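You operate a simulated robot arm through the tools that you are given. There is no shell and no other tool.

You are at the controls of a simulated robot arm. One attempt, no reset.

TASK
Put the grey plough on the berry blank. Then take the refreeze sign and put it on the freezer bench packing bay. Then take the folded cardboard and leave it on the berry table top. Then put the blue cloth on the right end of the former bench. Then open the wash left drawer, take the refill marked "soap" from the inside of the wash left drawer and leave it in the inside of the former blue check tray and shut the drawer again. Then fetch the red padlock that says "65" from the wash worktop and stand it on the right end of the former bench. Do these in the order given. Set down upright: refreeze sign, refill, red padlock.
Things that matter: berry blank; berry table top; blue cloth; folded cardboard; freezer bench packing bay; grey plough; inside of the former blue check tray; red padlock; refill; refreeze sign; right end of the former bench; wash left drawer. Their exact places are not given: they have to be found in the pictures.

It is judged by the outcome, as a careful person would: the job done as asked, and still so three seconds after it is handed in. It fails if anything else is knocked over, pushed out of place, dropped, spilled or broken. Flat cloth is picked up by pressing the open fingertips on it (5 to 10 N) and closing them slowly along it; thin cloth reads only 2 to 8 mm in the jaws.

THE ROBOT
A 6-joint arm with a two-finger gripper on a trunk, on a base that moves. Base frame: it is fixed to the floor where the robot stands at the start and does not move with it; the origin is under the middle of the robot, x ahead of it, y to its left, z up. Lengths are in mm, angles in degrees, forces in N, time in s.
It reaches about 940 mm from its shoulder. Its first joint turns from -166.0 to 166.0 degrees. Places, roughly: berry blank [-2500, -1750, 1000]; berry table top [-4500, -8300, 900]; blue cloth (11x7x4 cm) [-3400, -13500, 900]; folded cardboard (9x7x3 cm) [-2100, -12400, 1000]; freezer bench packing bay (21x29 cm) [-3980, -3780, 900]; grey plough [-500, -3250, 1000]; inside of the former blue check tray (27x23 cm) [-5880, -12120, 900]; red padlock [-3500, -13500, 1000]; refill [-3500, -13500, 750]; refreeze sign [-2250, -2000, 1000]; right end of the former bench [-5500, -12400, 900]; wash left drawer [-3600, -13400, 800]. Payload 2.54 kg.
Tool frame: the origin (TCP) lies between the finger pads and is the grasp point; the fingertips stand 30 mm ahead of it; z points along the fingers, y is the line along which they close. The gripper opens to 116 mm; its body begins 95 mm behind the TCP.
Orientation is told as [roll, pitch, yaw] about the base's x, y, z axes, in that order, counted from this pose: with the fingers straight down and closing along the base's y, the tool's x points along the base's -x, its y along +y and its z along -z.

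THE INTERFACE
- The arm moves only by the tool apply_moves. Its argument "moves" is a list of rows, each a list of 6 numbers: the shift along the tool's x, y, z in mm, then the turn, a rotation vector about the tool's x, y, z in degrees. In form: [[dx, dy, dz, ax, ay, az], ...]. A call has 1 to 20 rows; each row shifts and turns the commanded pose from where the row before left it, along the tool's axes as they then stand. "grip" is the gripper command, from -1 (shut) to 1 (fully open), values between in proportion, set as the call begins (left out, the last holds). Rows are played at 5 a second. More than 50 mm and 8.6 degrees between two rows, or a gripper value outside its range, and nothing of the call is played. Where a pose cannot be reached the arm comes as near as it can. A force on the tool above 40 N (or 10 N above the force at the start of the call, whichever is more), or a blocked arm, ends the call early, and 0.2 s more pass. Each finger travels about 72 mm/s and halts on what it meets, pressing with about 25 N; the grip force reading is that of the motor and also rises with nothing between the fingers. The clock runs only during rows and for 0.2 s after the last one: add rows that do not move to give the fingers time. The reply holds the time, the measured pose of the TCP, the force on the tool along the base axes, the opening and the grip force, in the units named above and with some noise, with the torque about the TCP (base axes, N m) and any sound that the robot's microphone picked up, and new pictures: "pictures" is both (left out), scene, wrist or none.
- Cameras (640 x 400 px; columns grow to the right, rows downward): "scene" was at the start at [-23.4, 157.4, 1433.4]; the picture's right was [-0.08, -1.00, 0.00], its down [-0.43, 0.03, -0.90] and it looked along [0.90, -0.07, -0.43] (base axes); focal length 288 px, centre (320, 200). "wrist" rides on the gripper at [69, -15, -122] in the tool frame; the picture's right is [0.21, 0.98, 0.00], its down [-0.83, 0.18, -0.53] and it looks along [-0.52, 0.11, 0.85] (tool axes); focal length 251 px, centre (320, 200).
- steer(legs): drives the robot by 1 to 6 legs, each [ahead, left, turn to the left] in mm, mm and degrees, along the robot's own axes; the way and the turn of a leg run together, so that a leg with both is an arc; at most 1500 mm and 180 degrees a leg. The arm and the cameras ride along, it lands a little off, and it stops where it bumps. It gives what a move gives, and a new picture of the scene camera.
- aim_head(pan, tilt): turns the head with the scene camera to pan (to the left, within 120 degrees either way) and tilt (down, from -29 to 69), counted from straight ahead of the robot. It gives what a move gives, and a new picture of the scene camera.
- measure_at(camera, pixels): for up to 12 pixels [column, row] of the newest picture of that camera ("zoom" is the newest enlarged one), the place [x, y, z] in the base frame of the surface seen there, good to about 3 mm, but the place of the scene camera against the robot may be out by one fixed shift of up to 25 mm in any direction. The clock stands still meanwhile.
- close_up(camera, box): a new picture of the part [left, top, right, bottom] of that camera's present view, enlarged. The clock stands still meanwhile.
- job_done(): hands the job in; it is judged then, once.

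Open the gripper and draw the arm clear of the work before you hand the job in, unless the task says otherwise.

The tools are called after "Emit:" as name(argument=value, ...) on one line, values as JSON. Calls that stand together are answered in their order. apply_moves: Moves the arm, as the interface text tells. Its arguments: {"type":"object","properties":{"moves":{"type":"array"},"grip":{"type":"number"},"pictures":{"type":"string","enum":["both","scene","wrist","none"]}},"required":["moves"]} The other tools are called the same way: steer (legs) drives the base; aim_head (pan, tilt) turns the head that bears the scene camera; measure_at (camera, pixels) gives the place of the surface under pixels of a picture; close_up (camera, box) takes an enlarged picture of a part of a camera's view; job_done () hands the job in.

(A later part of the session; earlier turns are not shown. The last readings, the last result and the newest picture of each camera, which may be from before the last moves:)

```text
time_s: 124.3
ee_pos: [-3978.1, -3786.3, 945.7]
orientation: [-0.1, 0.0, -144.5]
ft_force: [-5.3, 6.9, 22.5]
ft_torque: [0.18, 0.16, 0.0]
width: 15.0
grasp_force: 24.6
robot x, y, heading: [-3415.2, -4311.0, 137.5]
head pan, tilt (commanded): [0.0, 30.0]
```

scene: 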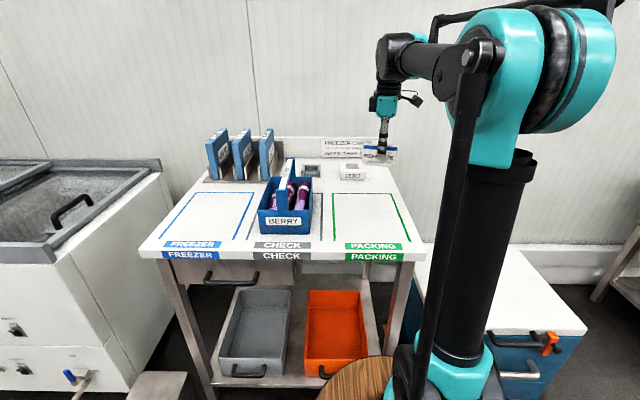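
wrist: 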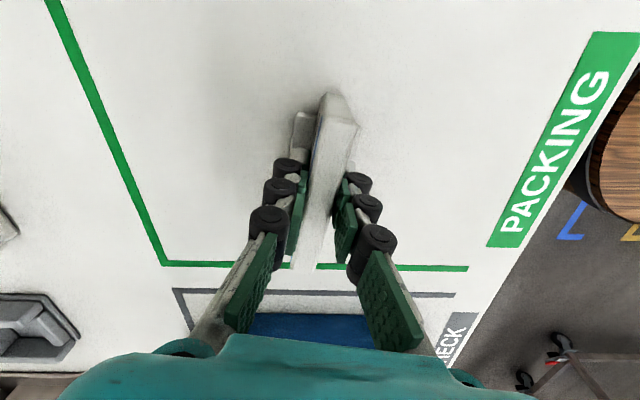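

Firm contact (22 N). I relieve about 1.5 mm and open slowly.

Emit:
apply_moves(moves=[[0, 0, -1.6, 0, 0, 0], [0, 0, 0, 0, 0, 0]], pictures="none")

Emit:
apply_moves(moves=[[0, 0, 0, 0, 0, 0], [0, 0, 0, 0, 0, 0]], grip=-0.6, pictures="none")

Emit:
apply_moves(moves=[[0, 0, 0, 0, 0, 0], [0, 0, 0, 0, 0, 0], [0, 0, 0, 0, 0, 0]], grip=0.1, pictures="wrist")

```text
time_s: 124.9
ee_pos: [-3977.9, -3784.9, 946.7]
orientation: [0.1, -0.1, -144.5]
ft_force: [0.1, 0.7, -0.7]
ft_torque: [-0.03, 0.01, 0.02]
width: 14.9
grasp_force: 25.1
robot x, y, heading: [-3413.2, -4307.4, 137.4]
head pan, tilt (commanded): [0.0, 30.0]
```

```text
time_s: 125.5
ee_pos: [-3977.8, -3785.1, 946.8]
orientation: [0.0, 0.1, -144.5]
ft_force: [1.1, 0.4, -0.2]
ft_torque: [0.0, -0.01, -0.01]
width: 23.2
grasp_force: 0.1
robot x, y, heading: [-3412.1, -4309.2, 137.3]
head pan, tilt (commanded): [0.0, 30.0]
```

```text
time_s: 126.3
ee_pos: [-3978.7, -3785.0, 946.2]
orientation: [0.0, -0.1, -144.6]
ft_force: [0.2, 1.3, -0.3]
ft_torque: [-0.03, 0.03, 0.01]
width: 63.9
grasp_force: 0.1
robot x, y, heading: [-3412.6, -4308.9, 137.3]
head pan, tilt (commanded): [0.0, 30.0]
```

wrist: 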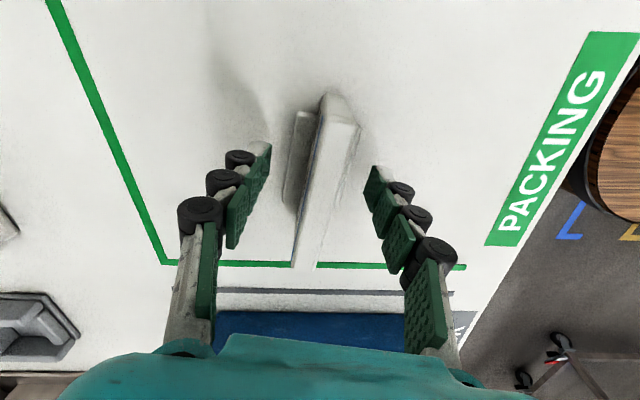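

The sign stands free and upright. I lift the gripper straight up and check.

Emit:
apply_moves(moves=[[0, 0, -10, 0, 0, 0], [0, 0, -20, 0, 0, 0], [0, 0, -30, 0, 0, 0], [0, 0, -40, 0, 0, 0], [0, 0, -40, 0, 0, 0], [0, 0, -40, 0, 0, 0], [0, 0, -30, 0, 0, 0], [0, 0, 0, 0, 0, 0]], pictures="both")

```text
time_s: 128.1
ee_pos: [-3981.7, -3786.8, 1158.8]
orientation: [0.0, 0.0, -144.5]
ft_force: [-0.6, 0.6, 0.4]
ft_torque: [-0.01, 0.01, -0.01]
width: 63.8
grasp_force: 0.0
robot x, y, heading: [-3416.4, -4307.5, 137.5]
head pan, tilt (commanded): [0.0, 30.0]
```

scene: 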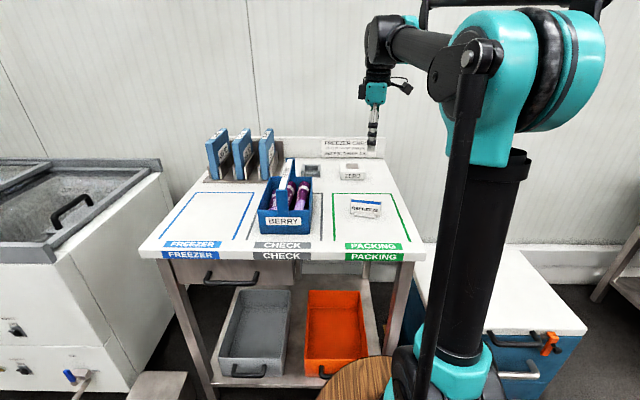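
wrist: 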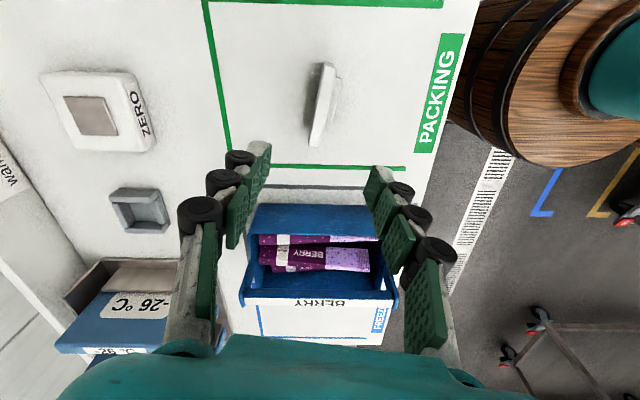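

The REFREEZE sign stands upright in the PACKING bay. I retract the arm, back into the aisle, turn to face along it and look toward the far end.

Emit:
apply_moves(moves=[[10, 30, -5, 0, 0, 0], [10, 40, -5, 0, 0, 0], [10, 40, -5, 0, 0, 0], [10, 40, 0, 0, 0, 0], [5, 30, 0, 0, 0, 0], [0, 0, 0, 0, 0, 0]], pictures="none")

Emit:
steer(legs=[[-240, 0, 0], [0, 0, 89.7]])

Emit:
aim_head(pan=20, tilt=15)

```text
time_s: 129.5
ee_pos: [-3838.4, -3908.0, 1173.0]
orientation: [0.1, -0.1, -144.5]
ft_force: [0.7, 0.7, -0.2]
ft_torque: [-0.03, -0.01, -0.02]
width: 63.9
grasp_force: 0.0
robot x, y, heading: [-3413.7, -4309.4, 137.7]
head pan, tilt (commanded): [0.0, 30.0]
```

```text
time_s: 135.1
ee_pos: [-3640.6, -4890.7, 1173.6]
orientation: [0.0, 0.1, -54.7]
ft_force: [-0.3, 0.0, -0.6]
ft_torque: [0.01, 0.01, 0.03]
width: 63.5
grasp_force: 0.0
robot x, y, heading: [-3239.9, -4466.0, -132.7]
head pan, tilt (commanded): [0.0, 30.0]
```

scene: 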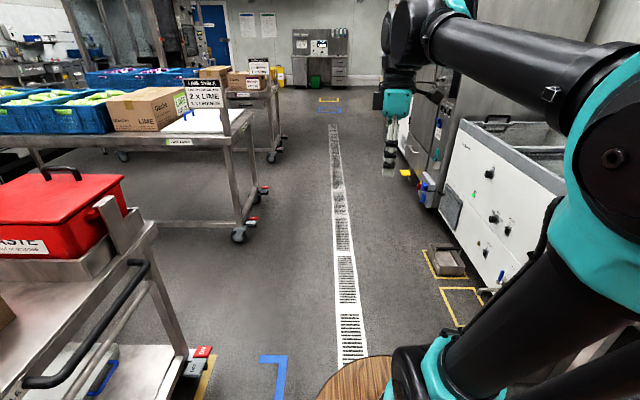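

```text
time_s: 135.9
ee_pos: [-3642.5, -4890.4, 1172.8]
orientation: [0.0, 0.0, -54.6]
ft_force: [-0.3, 0.9, -0.1]
ft_torque: [-0.02, 0.0, 0.0]
width: 64.1
grasp_force: 0.0
robot x, y, heading: [-3239.2, -4465.9, -132.8]
head pan, tilt (commanded): [20.0, 15.0]
```

scene: 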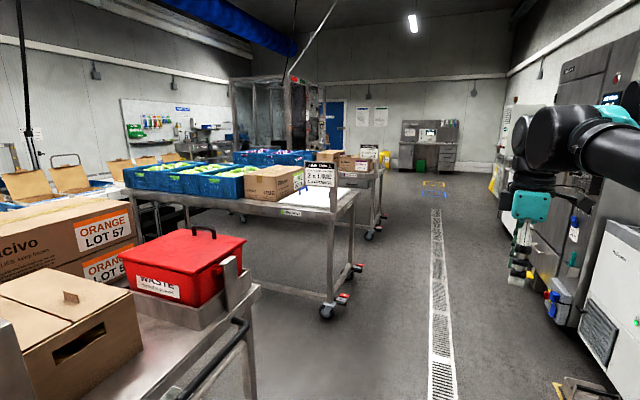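

The aisle ahead is clear (drain strip at (440,300)); carts stand left of it. I drive 3 m ahead and look again.

Emit:
steer(legs=[[1500, 0, 0], [1500, 0, 0]])

Emit:
aim_head(pan=45, tilt=15)

```text
time_s: 150.4
ee_pos: [-5741.7, -7067.4, 1173.4]
orientation: [0.0, 0.0, -57.0]
ft_force: [0.0, -0.5, -1.0]
ft_torque: [0.01, 0.0, -0.01]
width: 64.0
grasp_force: 0.1
robot x, y, heading: [-5330.3, -6658.1, -135.0]
head pan, tilt (commanded): [20.0, 15.0]
```

scene: 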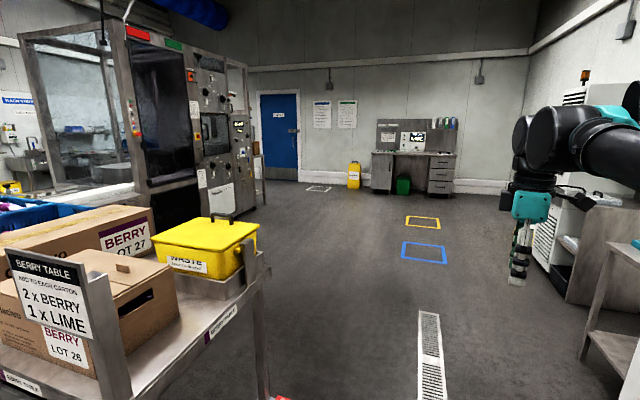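

```text
time_s: 151.3
ee_pos: [-5742.4, -7067.2, 1172.4]
orientation: [0.0, 0.0, -56.9]
ft_force: [0.0, -0.3, 0.4]
ft_torque: [0.0, -0.03, -0.01]
width: 63.8
grasp_force: 0.0
robot x, y, heading: [-5325.8, -6657.4, -135.2]
head pan, tilt (commanded): [45.0, 15.0]
```

scene: 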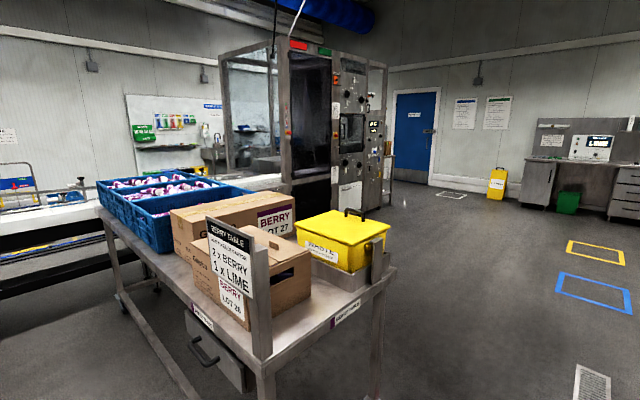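

The BERRY TABLE stands just ahead-left with crates, boxes and a yellow waste bin. I measure its top to know its extent and free areas.

Emit:
measure_at(camera="scene", pixels=[[265, 360], [390, 275], [110, 225], [240, 335], [320, 315], [370, 285], [150, 265], [230, 200], [345, 345], [300, 330], [180, 280], [395, 265]])

Emit:
close_up(camera="scene", box=[90, 140, 410, 400])

```text
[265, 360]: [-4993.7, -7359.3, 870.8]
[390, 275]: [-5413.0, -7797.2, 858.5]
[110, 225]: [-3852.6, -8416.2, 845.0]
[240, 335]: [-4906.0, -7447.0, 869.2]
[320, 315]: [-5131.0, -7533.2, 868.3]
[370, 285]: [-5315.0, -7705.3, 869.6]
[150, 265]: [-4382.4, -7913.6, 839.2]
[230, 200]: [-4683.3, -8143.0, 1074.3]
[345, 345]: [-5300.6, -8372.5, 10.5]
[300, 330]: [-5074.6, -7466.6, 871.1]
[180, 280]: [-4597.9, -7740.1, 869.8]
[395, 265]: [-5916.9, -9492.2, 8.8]
```

```text
1.54 times, centred on (250, 270) of scene
```

zoom: 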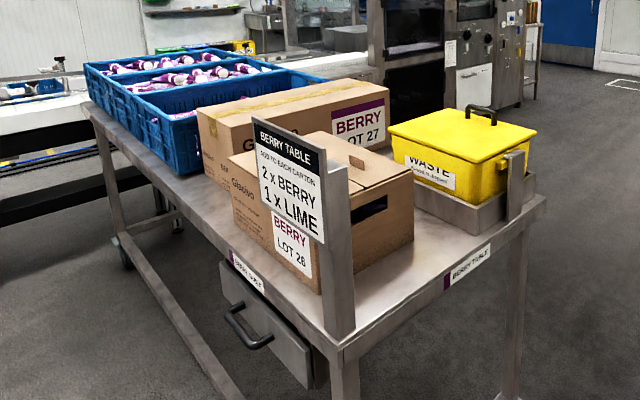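

The table top spans a≈8790–9396 and r≈-1335 to -2950 at z≈860. I drive on 1.2 m past it to view its other side and the way left.

Emit:
steer(legs=[[1250, 0, 2.3]])

Emit:
aim_head(pan=90, tilt=15)

```text
time_s: 157.7
ee_pos: [-6582.7, -8018.3, 1172.5]
orientation: [0.0, 0.0, -53.3]
ft_force: [0.5, 0.1, 0.1]
ft_torque: [0.02, -0.02, -0.03]
width: 63.8
grasp_force: 0.1
robot x, y, heading: [-6193.4, -7579.9, -131.4]
head pan, tilt (commanded): [45.0, 15.0]
```

scene: 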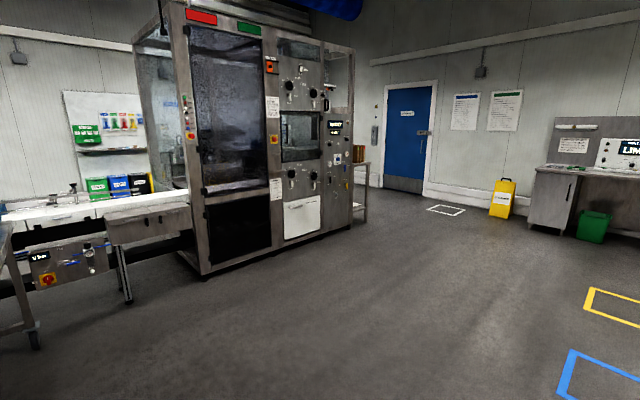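

```text
time_s: 158.8
ee_pos: [-6581.7, -8019.3, 1172.7]
orientation: [0.1, -0.1, -53.2]
ft_force: [0.3, 0.0, 0.3]
ft_torque: [0.02, -0.06, 0.01]
width: 64.3
grasp_force: 0.1
robot x, y, heading: [-6194.2, -7580.6, -131.1]
head pan, tilt (commanded): [90.0, 15.0]
```

scene: 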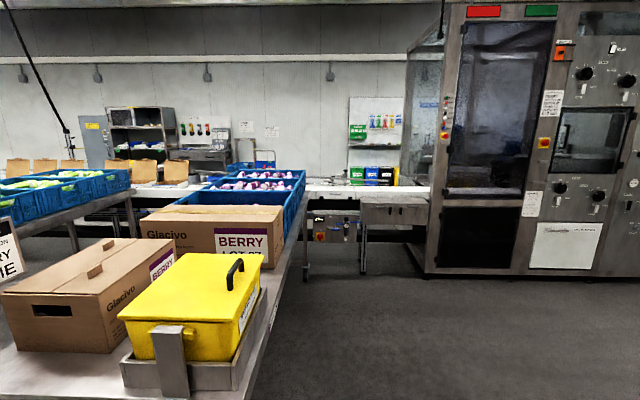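

A conveyor and a glass machine stand between here and the back wall; the way round seems to be to the right of the machine. I measure it.

Emit:
measure_at(camera="scene", pixels=[[425, 270], [620, 278], [362, 268], [305, 275], [330, 190], [375, 180], [205, 130], [210, 160], [265, 330], [300, 180], [390, 110], [160, 150]])

Emit:
aim_head(pan=45, tilt=15)

```text
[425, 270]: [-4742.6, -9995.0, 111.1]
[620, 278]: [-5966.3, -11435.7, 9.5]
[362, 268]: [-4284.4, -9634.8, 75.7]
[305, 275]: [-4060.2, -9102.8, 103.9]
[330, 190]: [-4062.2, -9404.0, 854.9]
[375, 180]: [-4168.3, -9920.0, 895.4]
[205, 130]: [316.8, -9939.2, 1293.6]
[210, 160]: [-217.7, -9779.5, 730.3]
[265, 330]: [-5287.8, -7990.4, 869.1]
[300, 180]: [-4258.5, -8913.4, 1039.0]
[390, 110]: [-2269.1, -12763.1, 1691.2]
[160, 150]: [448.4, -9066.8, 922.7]
```

```text
time_s: 160.0
ee_pos: [-6582.2, -8018.4, 1172.8]
orientation: [0.0, 0.0, -53.2]
ft_force: [-0.1, 0.2, 0.0]
ft_torque: [-0.02, -0.02, -0.02]
width: 63.9
grasp_force: 0.1
robot x, y, heading: [-6192.4, -7586.7, -131.6]
head pan, tilt (commanded): [45.0, 15.0]
```

scene: 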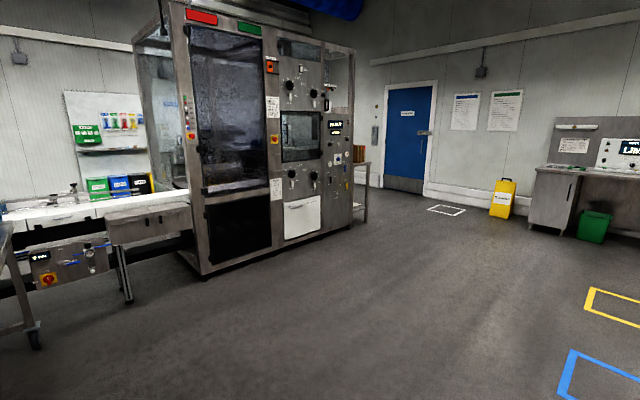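

The machine front lies at r≈-3350 for a≈10550–12440. I measure the passage at its right end: rack legs (365,220), door (400,190), yellow bin (500,215), desk.

Emit:
measure_at(camera="scene", pixels=[[366, 222], [352, 228], [340, 235], [383, 188], [424, 195], [447, 210], [490, 215], [530, 225], [360, 160], [375, 187], [205, 272], [560, 235]])

Emit:
close_up(camera="scene", box=[300, 60, 460, 240])

```text
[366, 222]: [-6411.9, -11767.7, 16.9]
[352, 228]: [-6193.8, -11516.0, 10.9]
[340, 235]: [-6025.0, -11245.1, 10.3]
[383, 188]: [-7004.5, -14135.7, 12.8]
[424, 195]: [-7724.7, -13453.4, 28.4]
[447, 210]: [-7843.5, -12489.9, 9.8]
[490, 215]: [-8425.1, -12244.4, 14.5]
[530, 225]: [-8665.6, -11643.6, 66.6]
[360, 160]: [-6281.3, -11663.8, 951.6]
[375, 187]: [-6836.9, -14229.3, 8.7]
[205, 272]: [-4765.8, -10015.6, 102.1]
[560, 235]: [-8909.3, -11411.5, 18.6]
```

```text
2.22 times, centred on (380, 150) of scene
```

zoom: 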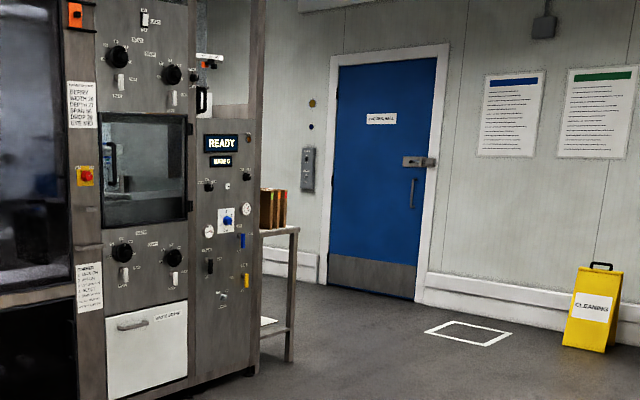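

The rack corner is at a≈12986, r≈-3300, and the far wall at a≈15100, so there is over 2 m of passage. I drive diagonally toward it.

Emit:
steer(legs=[[1300, 600, -1.3], [1300, 600, 0], [1250, 550, 0]])

Emit:
aim_head(pan=90, tilt=15)

```text
time_s: 180.4
ee_pos: [-7824.9, -12104.6, 1172.0]
orientation: [0.1, 0.0, -51.7]
ft_force: [0.4, 0.3, 0.7]
ft_torque: [0.04, -0.01, 0.02]
width: 63.7
grasp_force: 0.1
robot x, y, heading: [-7443.2, -11657.9, -129.7]
head pan, tilt (commanded): [45.0, 15.0]
```

scene: 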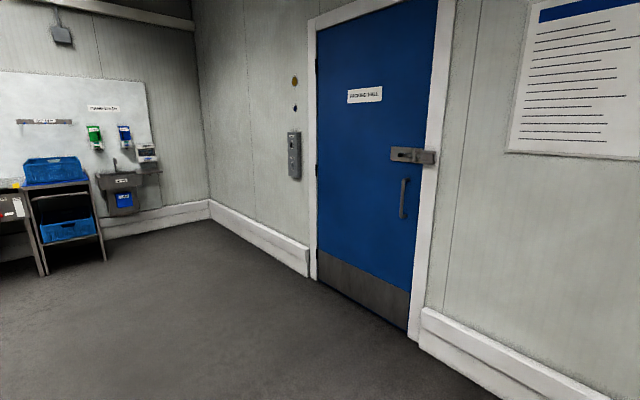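

```text
time_s: 181.5
ee_pos: [-7825.0, -12102.3, 1173.7]
orientation: [0.0, 0.0, -51.7]
ft_force: [0.0, 0.0, 0.7]
ft_torque: [-0.01, 0.02, -0.01]
width: 63.7
grasp_force: 0.1
robot x, y, heading: [-7447.0, -11659.6, -129.7]
head pan, tilt (commanded): [90.0, 15.0]
```

scene: 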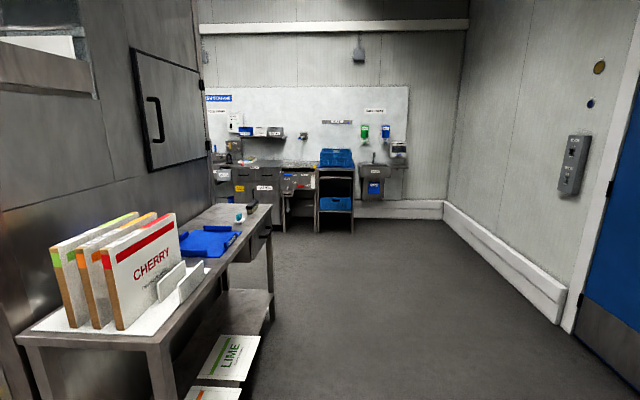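

Now I see the former bench on the left with its blue tray (210,243), and the wash area at the back (270,180). I zoom both and measure.

Emit:
close_up(camera="scene", box=[195, 80, 420, 240])

Emit:
close_up(camera="scene", box=[10, 180, 290, 380])

Emit:
measure_at(camera="scene", pixels=[[160, 345], [270, 208], [205, 205], [210, 243], [240, 215], [170, 290], [295, 175], [260, 170], [285, 225], [335, 230], [240, 165], [270, 320]])

```text
2.50 times, centred on (308, 160) of scene
```

zoom: 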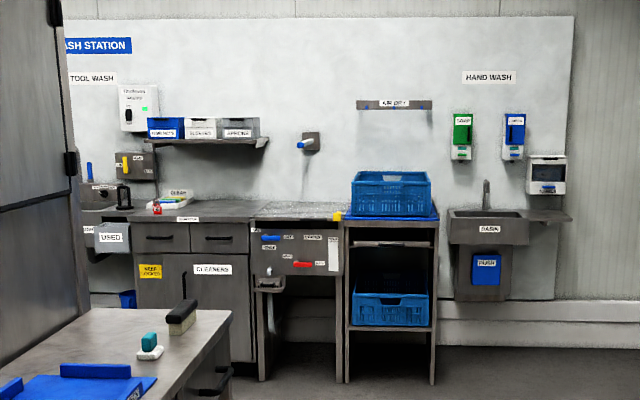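

```text
2.00 times, centred on (150, 280) of scene
```

zoom: 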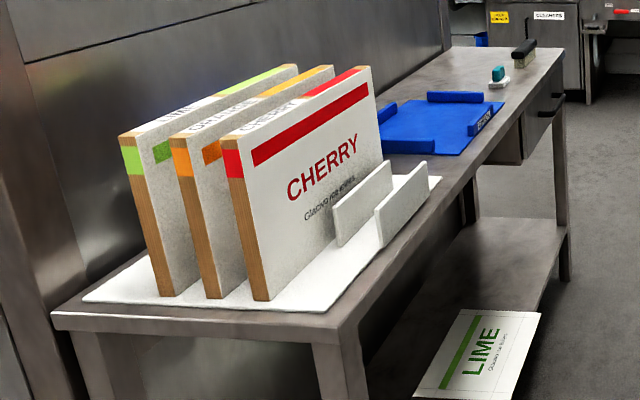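

```text
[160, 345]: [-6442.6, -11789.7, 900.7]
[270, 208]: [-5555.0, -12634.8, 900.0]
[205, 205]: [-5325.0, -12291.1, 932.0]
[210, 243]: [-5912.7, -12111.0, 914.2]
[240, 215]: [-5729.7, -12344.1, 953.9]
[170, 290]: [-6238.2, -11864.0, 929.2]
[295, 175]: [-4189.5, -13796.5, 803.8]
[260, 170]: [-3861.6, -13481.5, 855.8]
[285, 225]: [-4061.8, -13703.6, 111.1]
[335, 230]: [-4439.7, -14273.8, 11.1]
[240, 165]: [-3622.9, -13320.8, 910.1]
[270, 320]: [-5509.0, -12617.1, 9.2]
```

The former bench runs r≈-3295…-4520 with its front at a≈13030, and the wash units' front is at r≈-6330. I move into the corridor in front of the wash and turn to face it.

Emit:
steer(legs=[[0, 1450, -2], [0, 1450, 0], [0, 0, 89]])

Emit:
aim_head(pan=45, tilt=15)

```text
time_s: 199.4
ee_pos: [-4869.9, -14049.8, 1173.0]
orientation: [0.0, 0.0, 34.3]
ft_force: [-0.2, 0.2, 0.9]
ft_torque: [0.02, -0.01, -0.04]
width: 63.8
grasp_force: 0.0
robot x, y, heading: [-5283.4, -13643.9, -43.8]
head pan, tilt (commanded): [90.0, 15.0]
```

scene: 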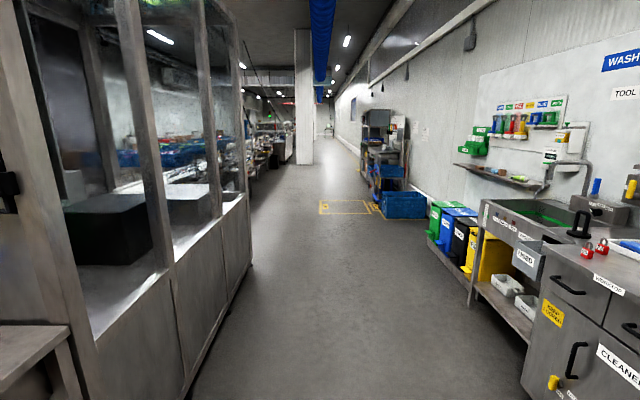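

```text
time_s: 200.6
ee_pos: [-4869.9, -14050.3, 1173.5]
orientation: [0.1, 0.0, 34.3]
ft_force: [-0.1, 0.3, -0.1]
ft_torque: [0.0, -0.01, 0.03]
width: 63.5
grasp_force: 0.0
robot x, y, heading: [-5289.2, -13642.0, -43.8]
head pan, tilt (commanded): [45.0, 15.0]
```

scene: 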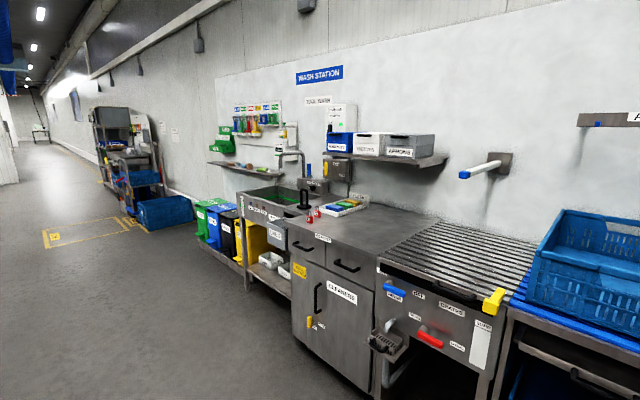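

The wash station is in view: padlocks near (312,212), a tray of coloured cloths at (345,207), drawers at (310,250) and (345,265), and a shelf at left (240,168). I zoom in on these.

Emit:
close_up(camera="scene", box=[190, 90, 390, 290])

Emit:
close_up(camera="scene", box=[180, 90, 320, 260])

Emit:
measure_at(camera="scene", pixels=[[312, 212], [345, 207], [330, 235], [245, 172], [280, 195], [240, 165], [310, 250], [345, 265], [380, 255], [400, 220], [215, 165], [300, 230]])

```text
2.00 times, centred on (290, 190) of scene
```

zoom: 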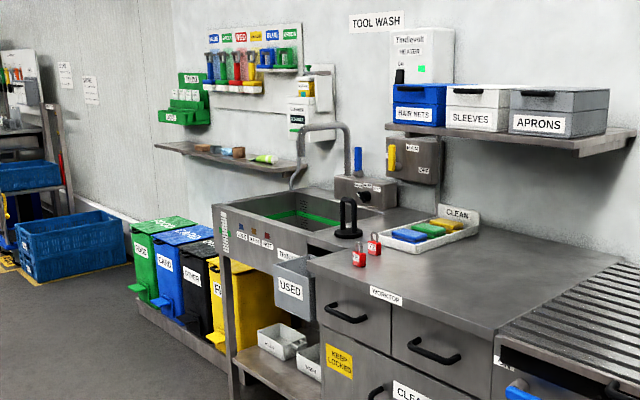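

```text
2.35 times, centred on (250, 175) of scene
```

zoom: 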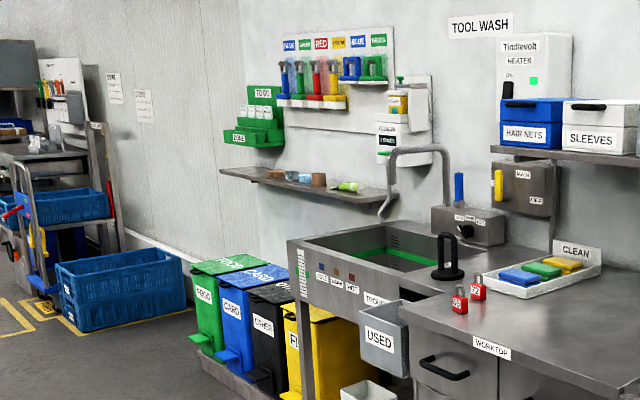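

```text
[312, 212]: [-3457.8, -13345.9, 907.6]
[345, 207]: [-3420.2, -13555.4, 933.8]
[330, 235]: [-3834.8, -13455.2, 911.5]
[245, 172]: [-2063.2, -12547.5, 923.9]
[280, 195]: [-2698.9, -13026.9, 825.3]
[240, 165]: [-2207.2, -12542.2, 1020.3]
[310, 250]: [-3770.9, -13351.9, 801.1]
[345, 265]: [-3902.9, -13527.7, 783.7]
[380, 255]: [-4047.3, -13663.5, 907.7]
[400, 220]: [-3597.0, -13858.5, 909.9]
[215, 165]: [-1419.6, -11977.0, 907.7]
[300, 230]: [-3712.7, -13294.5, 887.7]
```

Padlocks read "65" and "72"; cloths lie in a white CLEAN tray; on the wall shelf (z≈1020) there's a small brown block. I drive left along the corridor to that shelf.

Emit:
steer(legs=[[0, 1450, 1], [0, 1430, 0]])

Emit:
aim_head(pan=0, tilt=20)

```text
time_s: 214.5
ee_pos: [-2883.2, -11969.7, 1174.0]
orientation: [-0.1, 0.0, 33.2]
ft_force: [0.8, -0.3, -0.6]
ft_torque: [0.02, 0.02, 0.03]
width: 63.8
grasp_force: 0.0
robot x, y, heading: [-3293.6, -11549.6, -45.0]
head pan, tilt (commanded): [45.0, 15.0]
```

scene: 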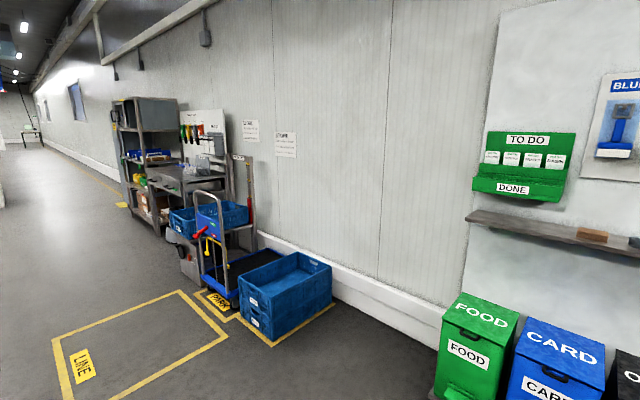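

```text
time_s: 215.6
ee_pos: [-2882.9, -11969.8, 1173.2]
orientation: [0.0, 0.0, 33.3]
ft_force: [0.0, -0.6, -0.6]
ft_torque: [0.02, 0.01, -0.02]
width: 63.8
grasp_force: 0.0
robot x, y, heading: [-3293.1, -11555.2, -44.6]
head pan, tilt (commanded): [0.0, 20.0]
```

scene: 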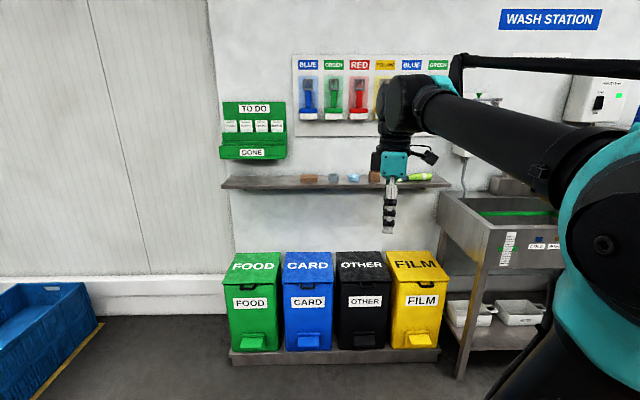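

The shelf holds small items around (310–425,178). I zoom in to identify the folded cardboard.

Emit:
close_up(camera="scene", box=[270, 150, 450, 210])

Emit:
measure_at(camera="scene", pixels=[[310, 178], [335, 177], [352, 177], [375, 176], [415, 177], [240, 183], [300, 186], [390, 352], [235, 352], [330, 290], [325, 150], [440, 180]])

```text
3.56 times, centred on (360, 180) of scene
```

zoom: 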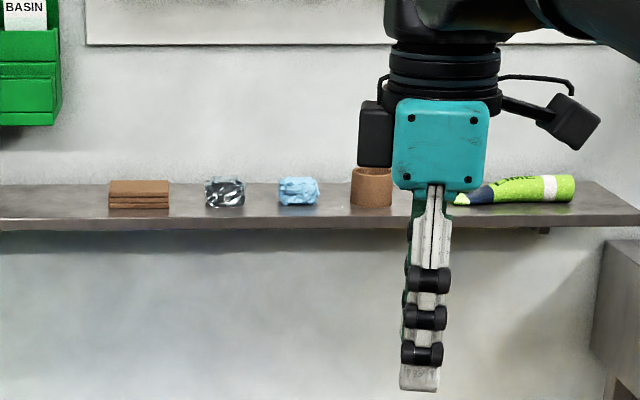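

```text
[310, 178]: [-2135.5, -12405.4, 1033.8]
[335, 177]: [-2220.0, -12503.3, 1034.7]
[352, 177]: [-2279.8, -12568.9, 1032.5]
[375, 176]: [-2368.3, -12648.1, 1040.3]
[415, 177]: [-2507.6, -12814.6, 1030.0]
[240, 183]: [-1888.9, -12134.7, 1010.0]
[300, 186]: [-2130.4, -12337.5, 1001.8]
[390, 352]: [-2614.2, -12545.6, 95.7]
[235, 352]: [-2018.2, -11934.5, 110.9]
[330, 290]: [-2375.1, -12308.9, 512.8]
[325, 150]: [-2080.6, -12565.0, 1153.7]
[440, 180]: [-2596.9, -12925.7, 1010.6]
```

The folded cardboard is the brown stack at (310,178), about (-2135,-12405,1034); the other brown item is a roll. I straighten the gripper, square up and drive closer.

Emit:
apply_moves(moves=[[0, 0, 0, 0, 0, 8], [0, 0, 0, 0, 0, 8], [0, 0, 0, 0, 0, 8], [0, 0, 0, 0, 0, 8], [0, 0, 0, 0, 0, 8], [0, 0, 0, 0, 0, 8], [0, 0, 0, 0, 0, 8], [0, 0, 0, 0, 0, 8], [0, 0, 0, 0, 0, 8], [0, 0, 0, 0, 0, 5.9], [0, 0, 0, 0, 0, 0]], grip=1, pictures="none")

Emit:
measure_at(camera="scene", pixels=[[460, 378], [440, 355], [250, 150], [310, 120], [440, 240]])

Emit:
steer(legs=[[0, 150, 1.8], [560, 0, 0]])

```text
time_s: 218.0
ee_pos: [-2882.1, -11968.3, 1173.3]
orientation: [0.0, 0.0, -44.7]
ft_force: [-0.4, -0.3, 0.4]
ft_torque: [0.01, 0.02, -0.01]
width: 115.8
grasp_force: 0.1
robot x, y, heading: [-3291.5, -11551.1, -44.9]
head pan, tilt (commanded): [0.0, 20.0]
```

```text
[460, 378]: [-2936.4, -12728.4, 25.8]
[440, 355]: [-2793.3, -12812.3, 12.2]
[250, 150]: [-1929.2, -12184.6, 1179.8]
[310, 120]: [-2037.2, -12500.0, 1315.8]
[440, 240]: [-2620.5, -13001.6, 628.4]
```

```text
time_s: 222.2
ee_pos: [-2357.0, -12231.6, 1172.6]
orientation: [0.0, -0.1, -43.2]
ft_force: [-0.6, -0.5, 0.1]
ft_torque: [0.01, 0.02, -0.01]
width: 116.0
grasp_force: 0.0
robot x, y, heading: [-2775.5, -11828.5, -43.4]
head pan, tilt (commanded): [0.0, 20.0]
```

scene: 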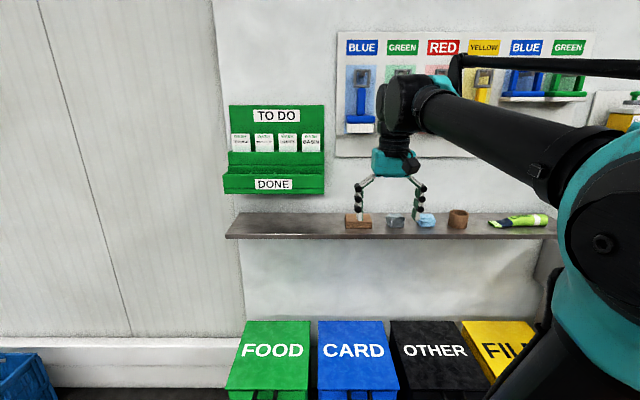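

Now the stack is just beyond the gripper. I drive 100 mm more and look with the wrist camera.

Emit:
steer(legs=[[100, 0, 0]])

Emit:
apply_moves(moves=[[0, 0, 0, 0, 0, 0]], pictures="both")

```text
time_s: 223.4
ee_pos: [-2283.8, -12298.7, 1172.9]
orientation: [0.0, -0.1, -42.9]
ft_force: [-0.2, 0.9, 0.5]
ft_torque: [-0.02, 0.0, 0.03]
width: 116.0
grasp_force: 0.1
robot x, y, heading: [-2701.6, -11891.7, -43.1]
head pan, tilt (commanded): [0.0, 20.0]
```

scene: 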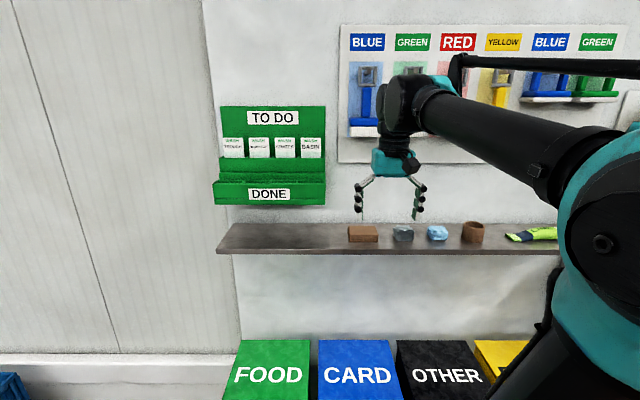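

```text
time_s: 223.8
ee_pos: [-2284.8, -12298.9, 1172.6]
orientation: [-0.1, 0.1, -43.0]
ft_force: [0.3, 0.4, 0.4]
ft_torque: [0.01, 0.0, 0.01]
width: 115.9
grasp_force: 0.1
robot x, y, heading: [-2703.6, -11893.1, -43.1]
head pan, tilt (commanded): [0.0, 20.0]
```

scene: 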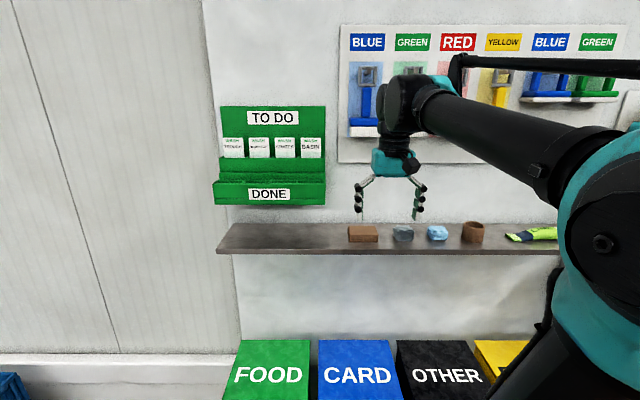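
wrist: 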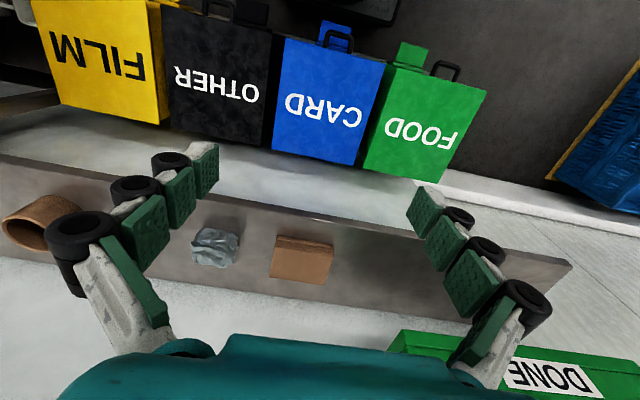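

The wrist sees the brown stack at (303,258) with the foil lump beside it at (215,247). I measure corners and nearby things.

Emit:
measure_at(camera="wrist", pixels=[[279, 240], [332, 246], [324, 281], [273, 274], [302, 262], [240, 240], [200, 245], [370, 260], [400, 335], [400, 300], [303, 243], [350, 225]])

Emit:
close_up(camera="wrist", box=[170, 200, 410, 320])

```text
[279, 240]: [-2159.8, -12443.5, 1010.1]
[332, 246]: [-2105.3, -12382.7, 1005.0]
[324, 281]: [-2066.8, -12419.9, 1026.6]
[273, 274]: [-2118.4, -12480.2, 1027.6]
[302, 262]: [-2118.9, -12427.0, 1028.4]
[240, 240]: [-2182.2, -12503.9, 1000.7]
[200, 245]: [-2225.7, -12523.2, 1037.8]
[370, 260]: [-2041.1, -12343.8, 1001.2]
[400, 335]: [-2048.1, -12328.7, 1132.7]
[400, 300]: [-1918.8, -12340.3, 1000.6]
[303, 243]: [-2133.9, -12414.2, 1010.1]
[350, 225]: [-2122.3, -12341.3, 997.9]
```

```text
2.67 times, centred on (290, 260) of wrist
```

zoom: 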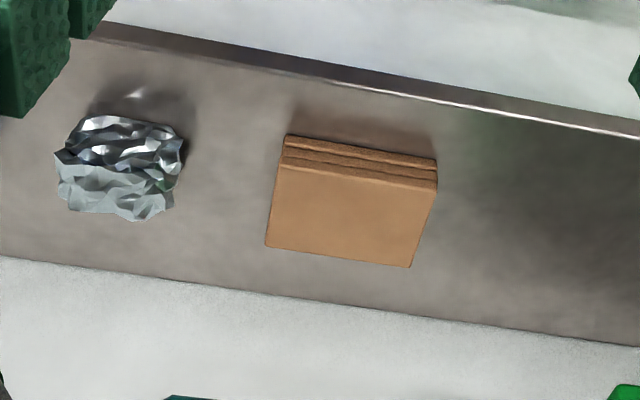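

The stack is aligned with me: centre (-2112,-12432), width ≈80 mm, z 999–1028. To stay clear of the wall boards I tilt the fingers 30° forward and advance above it.

Emit:
apply_moves(moves=[[0, 0, 0, 0, -8, 0], [0, 0, 0, 0, -8, 0], [0, 0, 0, 0, -8, 0], [0, 0, 0, 0, -6, 0], [0, 0, 0, 0, 0, 0], [-30.2, 3.4, 17.4, 0, 0, 0], [-30.2, 3.4, 17.4, 0, 0, 0], [-30.2, 3.4, 17.4, 0, 0, 0], [-30.2, 3.4, 17.4, 0, 0, 0], [-30.2, 3.4, 17.4, 0, 0, 0], [-30.2, 3.4, 17.4, 0, 0, 0], [0, 0, 0, 0, 0, 0]], grip=0.8, pictures="both")

```text
time_s: 226.4
ee_pos: [-2114.4, -12428.1, 1172.1]
orientation: [-0.1, -30.0, -43.0]
ft_force: [-0.8, -0.6, -0.6]
ft_torque: [-0.03, 0.01, -0.02]
width: 104.4
grasp_force: 0.0
robot x, y, heading: [-2704.6, -11893.2, -43.4]
head pan, tilt (commanded): [0.0, 20.0]
```

scene: 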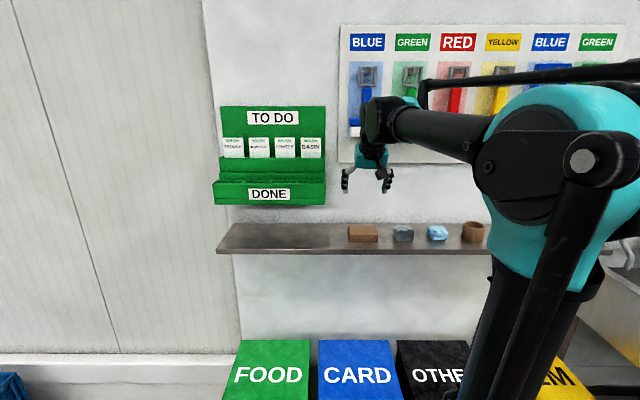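
wrist: 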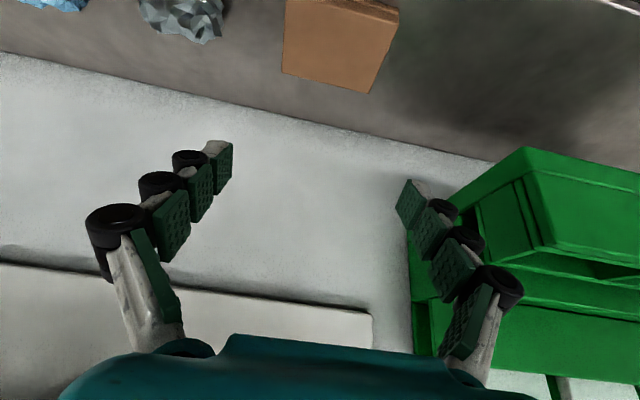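

The tilted hand is above and behind the stack, clear of the green rack. I re-measure the box from this view before descending.

Emit:
measure_at(camera="wrist", pixels=[[288, 68], [367, 88], [393, 22], [330, 40], [295, 20], [225, 20], [420, 280], [470, 200], [330, 110]])

```text
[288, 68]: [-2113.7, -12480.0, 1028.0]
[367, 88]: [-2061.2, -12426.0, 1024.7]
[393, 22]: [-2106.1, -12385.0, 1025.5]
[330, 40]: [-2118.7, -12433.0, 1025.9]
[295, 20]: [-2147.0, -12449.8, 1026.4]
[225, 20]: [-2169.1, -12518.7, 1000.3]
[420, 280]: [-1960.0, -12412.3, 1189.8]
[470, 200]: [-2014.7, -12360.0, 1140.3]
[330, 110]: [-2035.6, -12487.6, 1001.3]
```

The centre stays at (-2110,-12432). I descend straight down along the tilted tool's combined axes to z≈1036.

Emit:
apply_moves(moves=[[13.6, 0, 23.6, 0, 0, 0], [13.6, 0, 23.6, 0, 0, 0], [13.6, 0, 23.6, 0, 0, 0], [13.6, 0, 23.6, 0, 0, 0], [0, 0, 0, 0, 0, 0]], pictures="both")

```text
time_s: 227.6
ee_pos: [-2114.2, -12428.4, 1062.8]
orientation: [0.0, -30.0, -43.0]
ft_force: [-0.5, -0.3, 0.0]
ft_torque: [0.0, -0.01, -0.02]
width: 104.6
grasp_force: 0.2
robot x, y, heading: [-2710.0, -11897.8, -43.2]
head pan, tilt (commanded): [0.0, 20.0]
```

scene: 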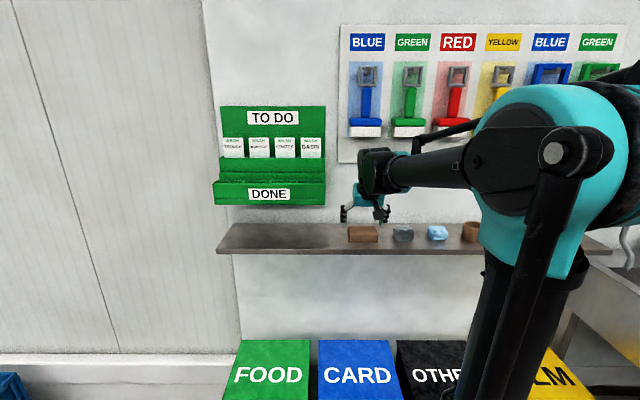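
wrist: 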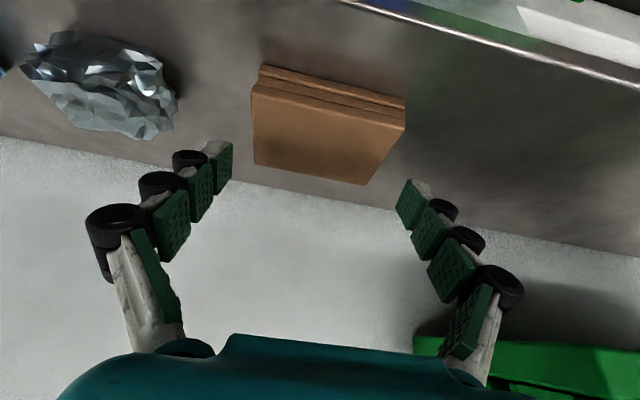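

The fingers straddle the stack. I descend the last 27 mm and close.

Emit:
apply_moves(moves=[[6.7, 0, 11.7, 0, 0, 0], [6.7, 0, 11.7, 0, 0, 0], [0, 0, 0, 0, 0, 0]], pictures="wrist")

Emit:
apply_moves(moves=[[0, 0, 0, 0, 0, 0], [0, 0, 0, 0, 0, 0], [0, 0, 0, 0, 0, 0], [0, 0, 0, 0, 0, 0]], grip=0.2, pictures="wrist")

```text
time_s: 228.4
ee_pos: [-2114.4, -12427.5, 1036.4]
orientation: [0.0, -30.0, -43.0]
ft_force: [0.4, 0.6, 0.3]
ft_torque: [0.04, 0.03, 0.02]
width: 104.3
grasp_force: 0.2
robot x, y, heading: [-2704.5, -11892.5, -43.4]
head pan, tilt (commanded): [0.0, 20.0]
```

wrist: 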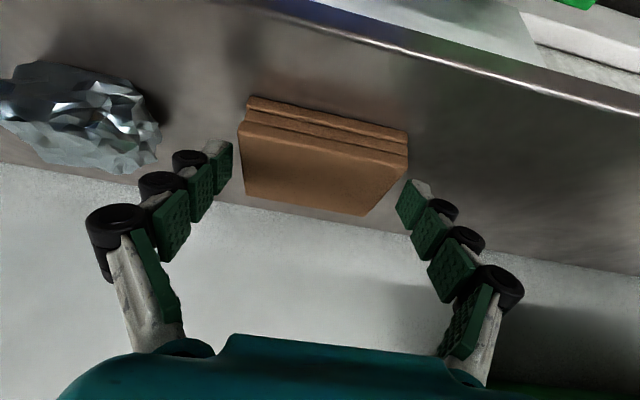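

```text
time_s: 229.4
ee_pos: [-2114.8, -12428.1, 1036.0]
orientation: [0.0, -30.0, -42.9]
ft_force: [-0.1, -0.1, 4.8]
ft_torque: [0.0, -0.15, 0.0]
width: 89.1
grasp_force: 25.0
robot x, y, heading: [-2700.6, -11891.8, -43.3]
head pan, tilt (commanded): [0.0, 20.0]
```

wrist: 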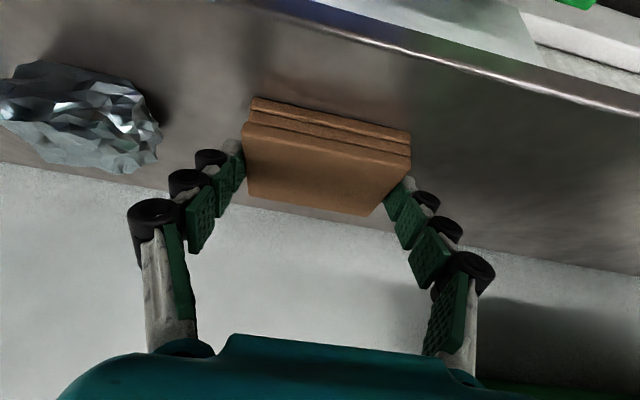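

Gripped at 89 mm (the 9 cm side), 25 N. I command full grip and lift slowly.

Emit:
apply_moves(moves=[[0, 0, 0, 0, 0, 0], [-2, 0, -3.5, 0, 0, 0], [-2.5, 0, -4.3, 0, 0, 0], [-5, 0, -8.7, 0, 0, 0], [-10, 0, -17.3, 0, 0, 0], [0, 0, 0, 0, 0, 0]], grip=-1, pictures="both")

```text
time_s: 230.8
ee_pos: [-2116.7, -12427.1, 1077.7]
orientation: [0.0, -30.1, -43.1]
ft_force: [-1.3, -0.7, -0.4]
ft_torque: [0.02, -0.01, 0.0]
width: 88.8
grasp_force: 24.8
robot x, y, heading: [-2703.6, -11894.0, -43.3]
head pan, tilt (commanded): [0.0, 20.0]
```

scene: 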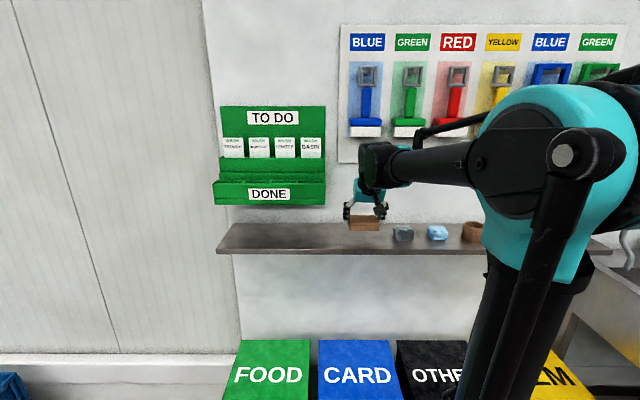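
wrist: 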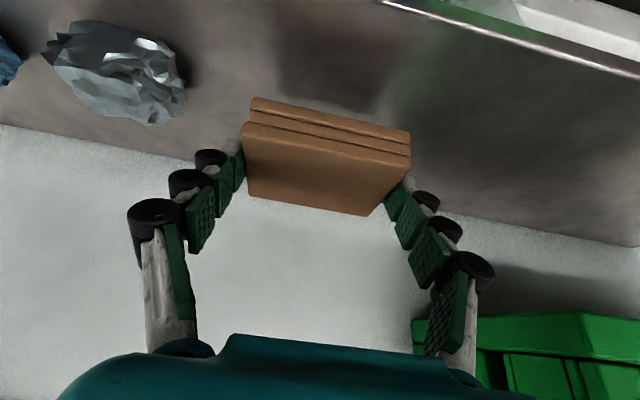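

The cardboard is held flat and lifts freely. I retract it from the shelf toward the robot.

Emit:
apply_moves(moves=[[-5, 0, -8.7, 0, 0, 0], [10, 0, -20, 0, 0, 0], [26, 0, -15, 0, 0, 0], [34.6, 0, -20, 0, 0, 0], [34.6, 0, -20, 0, 0, 0], [34.6, 0, -20, 0, 0, 0], [34.6, 0, -20, 0, 0, 0], [34.6, 0, -20, 0, 0, 0], [26, 0, -15, 0, 0, 0], [0, 0, 0, 0, 0, 0]], pictures="both")

```text
time_s: 233.0
ee_pos: [-2321.4, -12235.7, 1097.5]
orientation: [0.0, -30.1, -43.0]
ft_force: [-0.1, -0.5, 0.1]
ft_torque: [0.0, -0.02, 0.03]
width: 88.8
grasp_force: 25.2
robot x, y, heading: [-2706.2, -11892.5, -43.1]
head pan, tilt (commanded): [0.0, 20.0]
```

scene: 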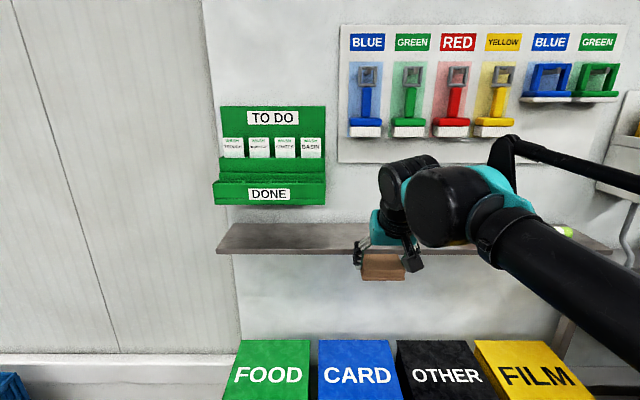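
wrist: 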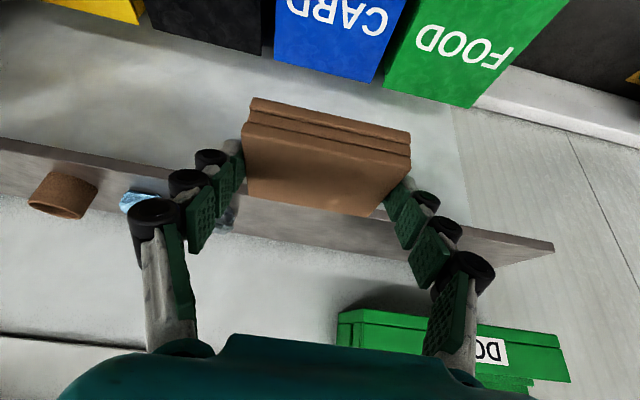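

Now I carry it back: reverse into the corridor, shift right past the machine, then back out toward the aisle. First the corridor part.

Emit:
steer(legs=[[-700, 0, 0.3], [0, -1500, 0], [0, -1480, 0]])

```text
time_s: 250.7
ee_pos: [-4956.8, -13904.2, 1096.9]
orientation: [0.0, -29.9, -45.9]
ft_force: [-0.2, 1.2, 1.3]
ft_torque: [0.03, 0.02, 0.0]
width: 88.8
grasp_force: 25.2
robot x, y, heading: [-5322.4, -13541.6, -46.0]
head pan, tilt (commanded): [0.0, 20.0]
```

scene: 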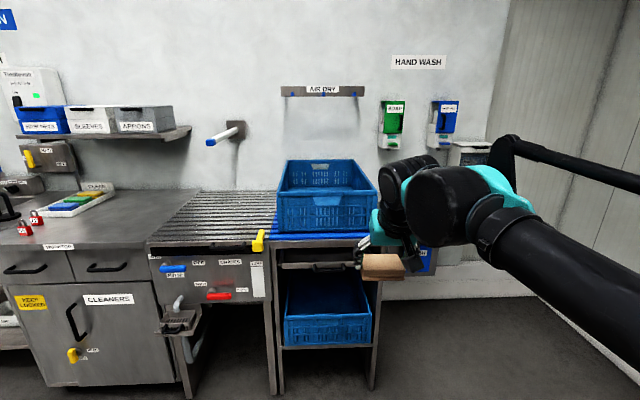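

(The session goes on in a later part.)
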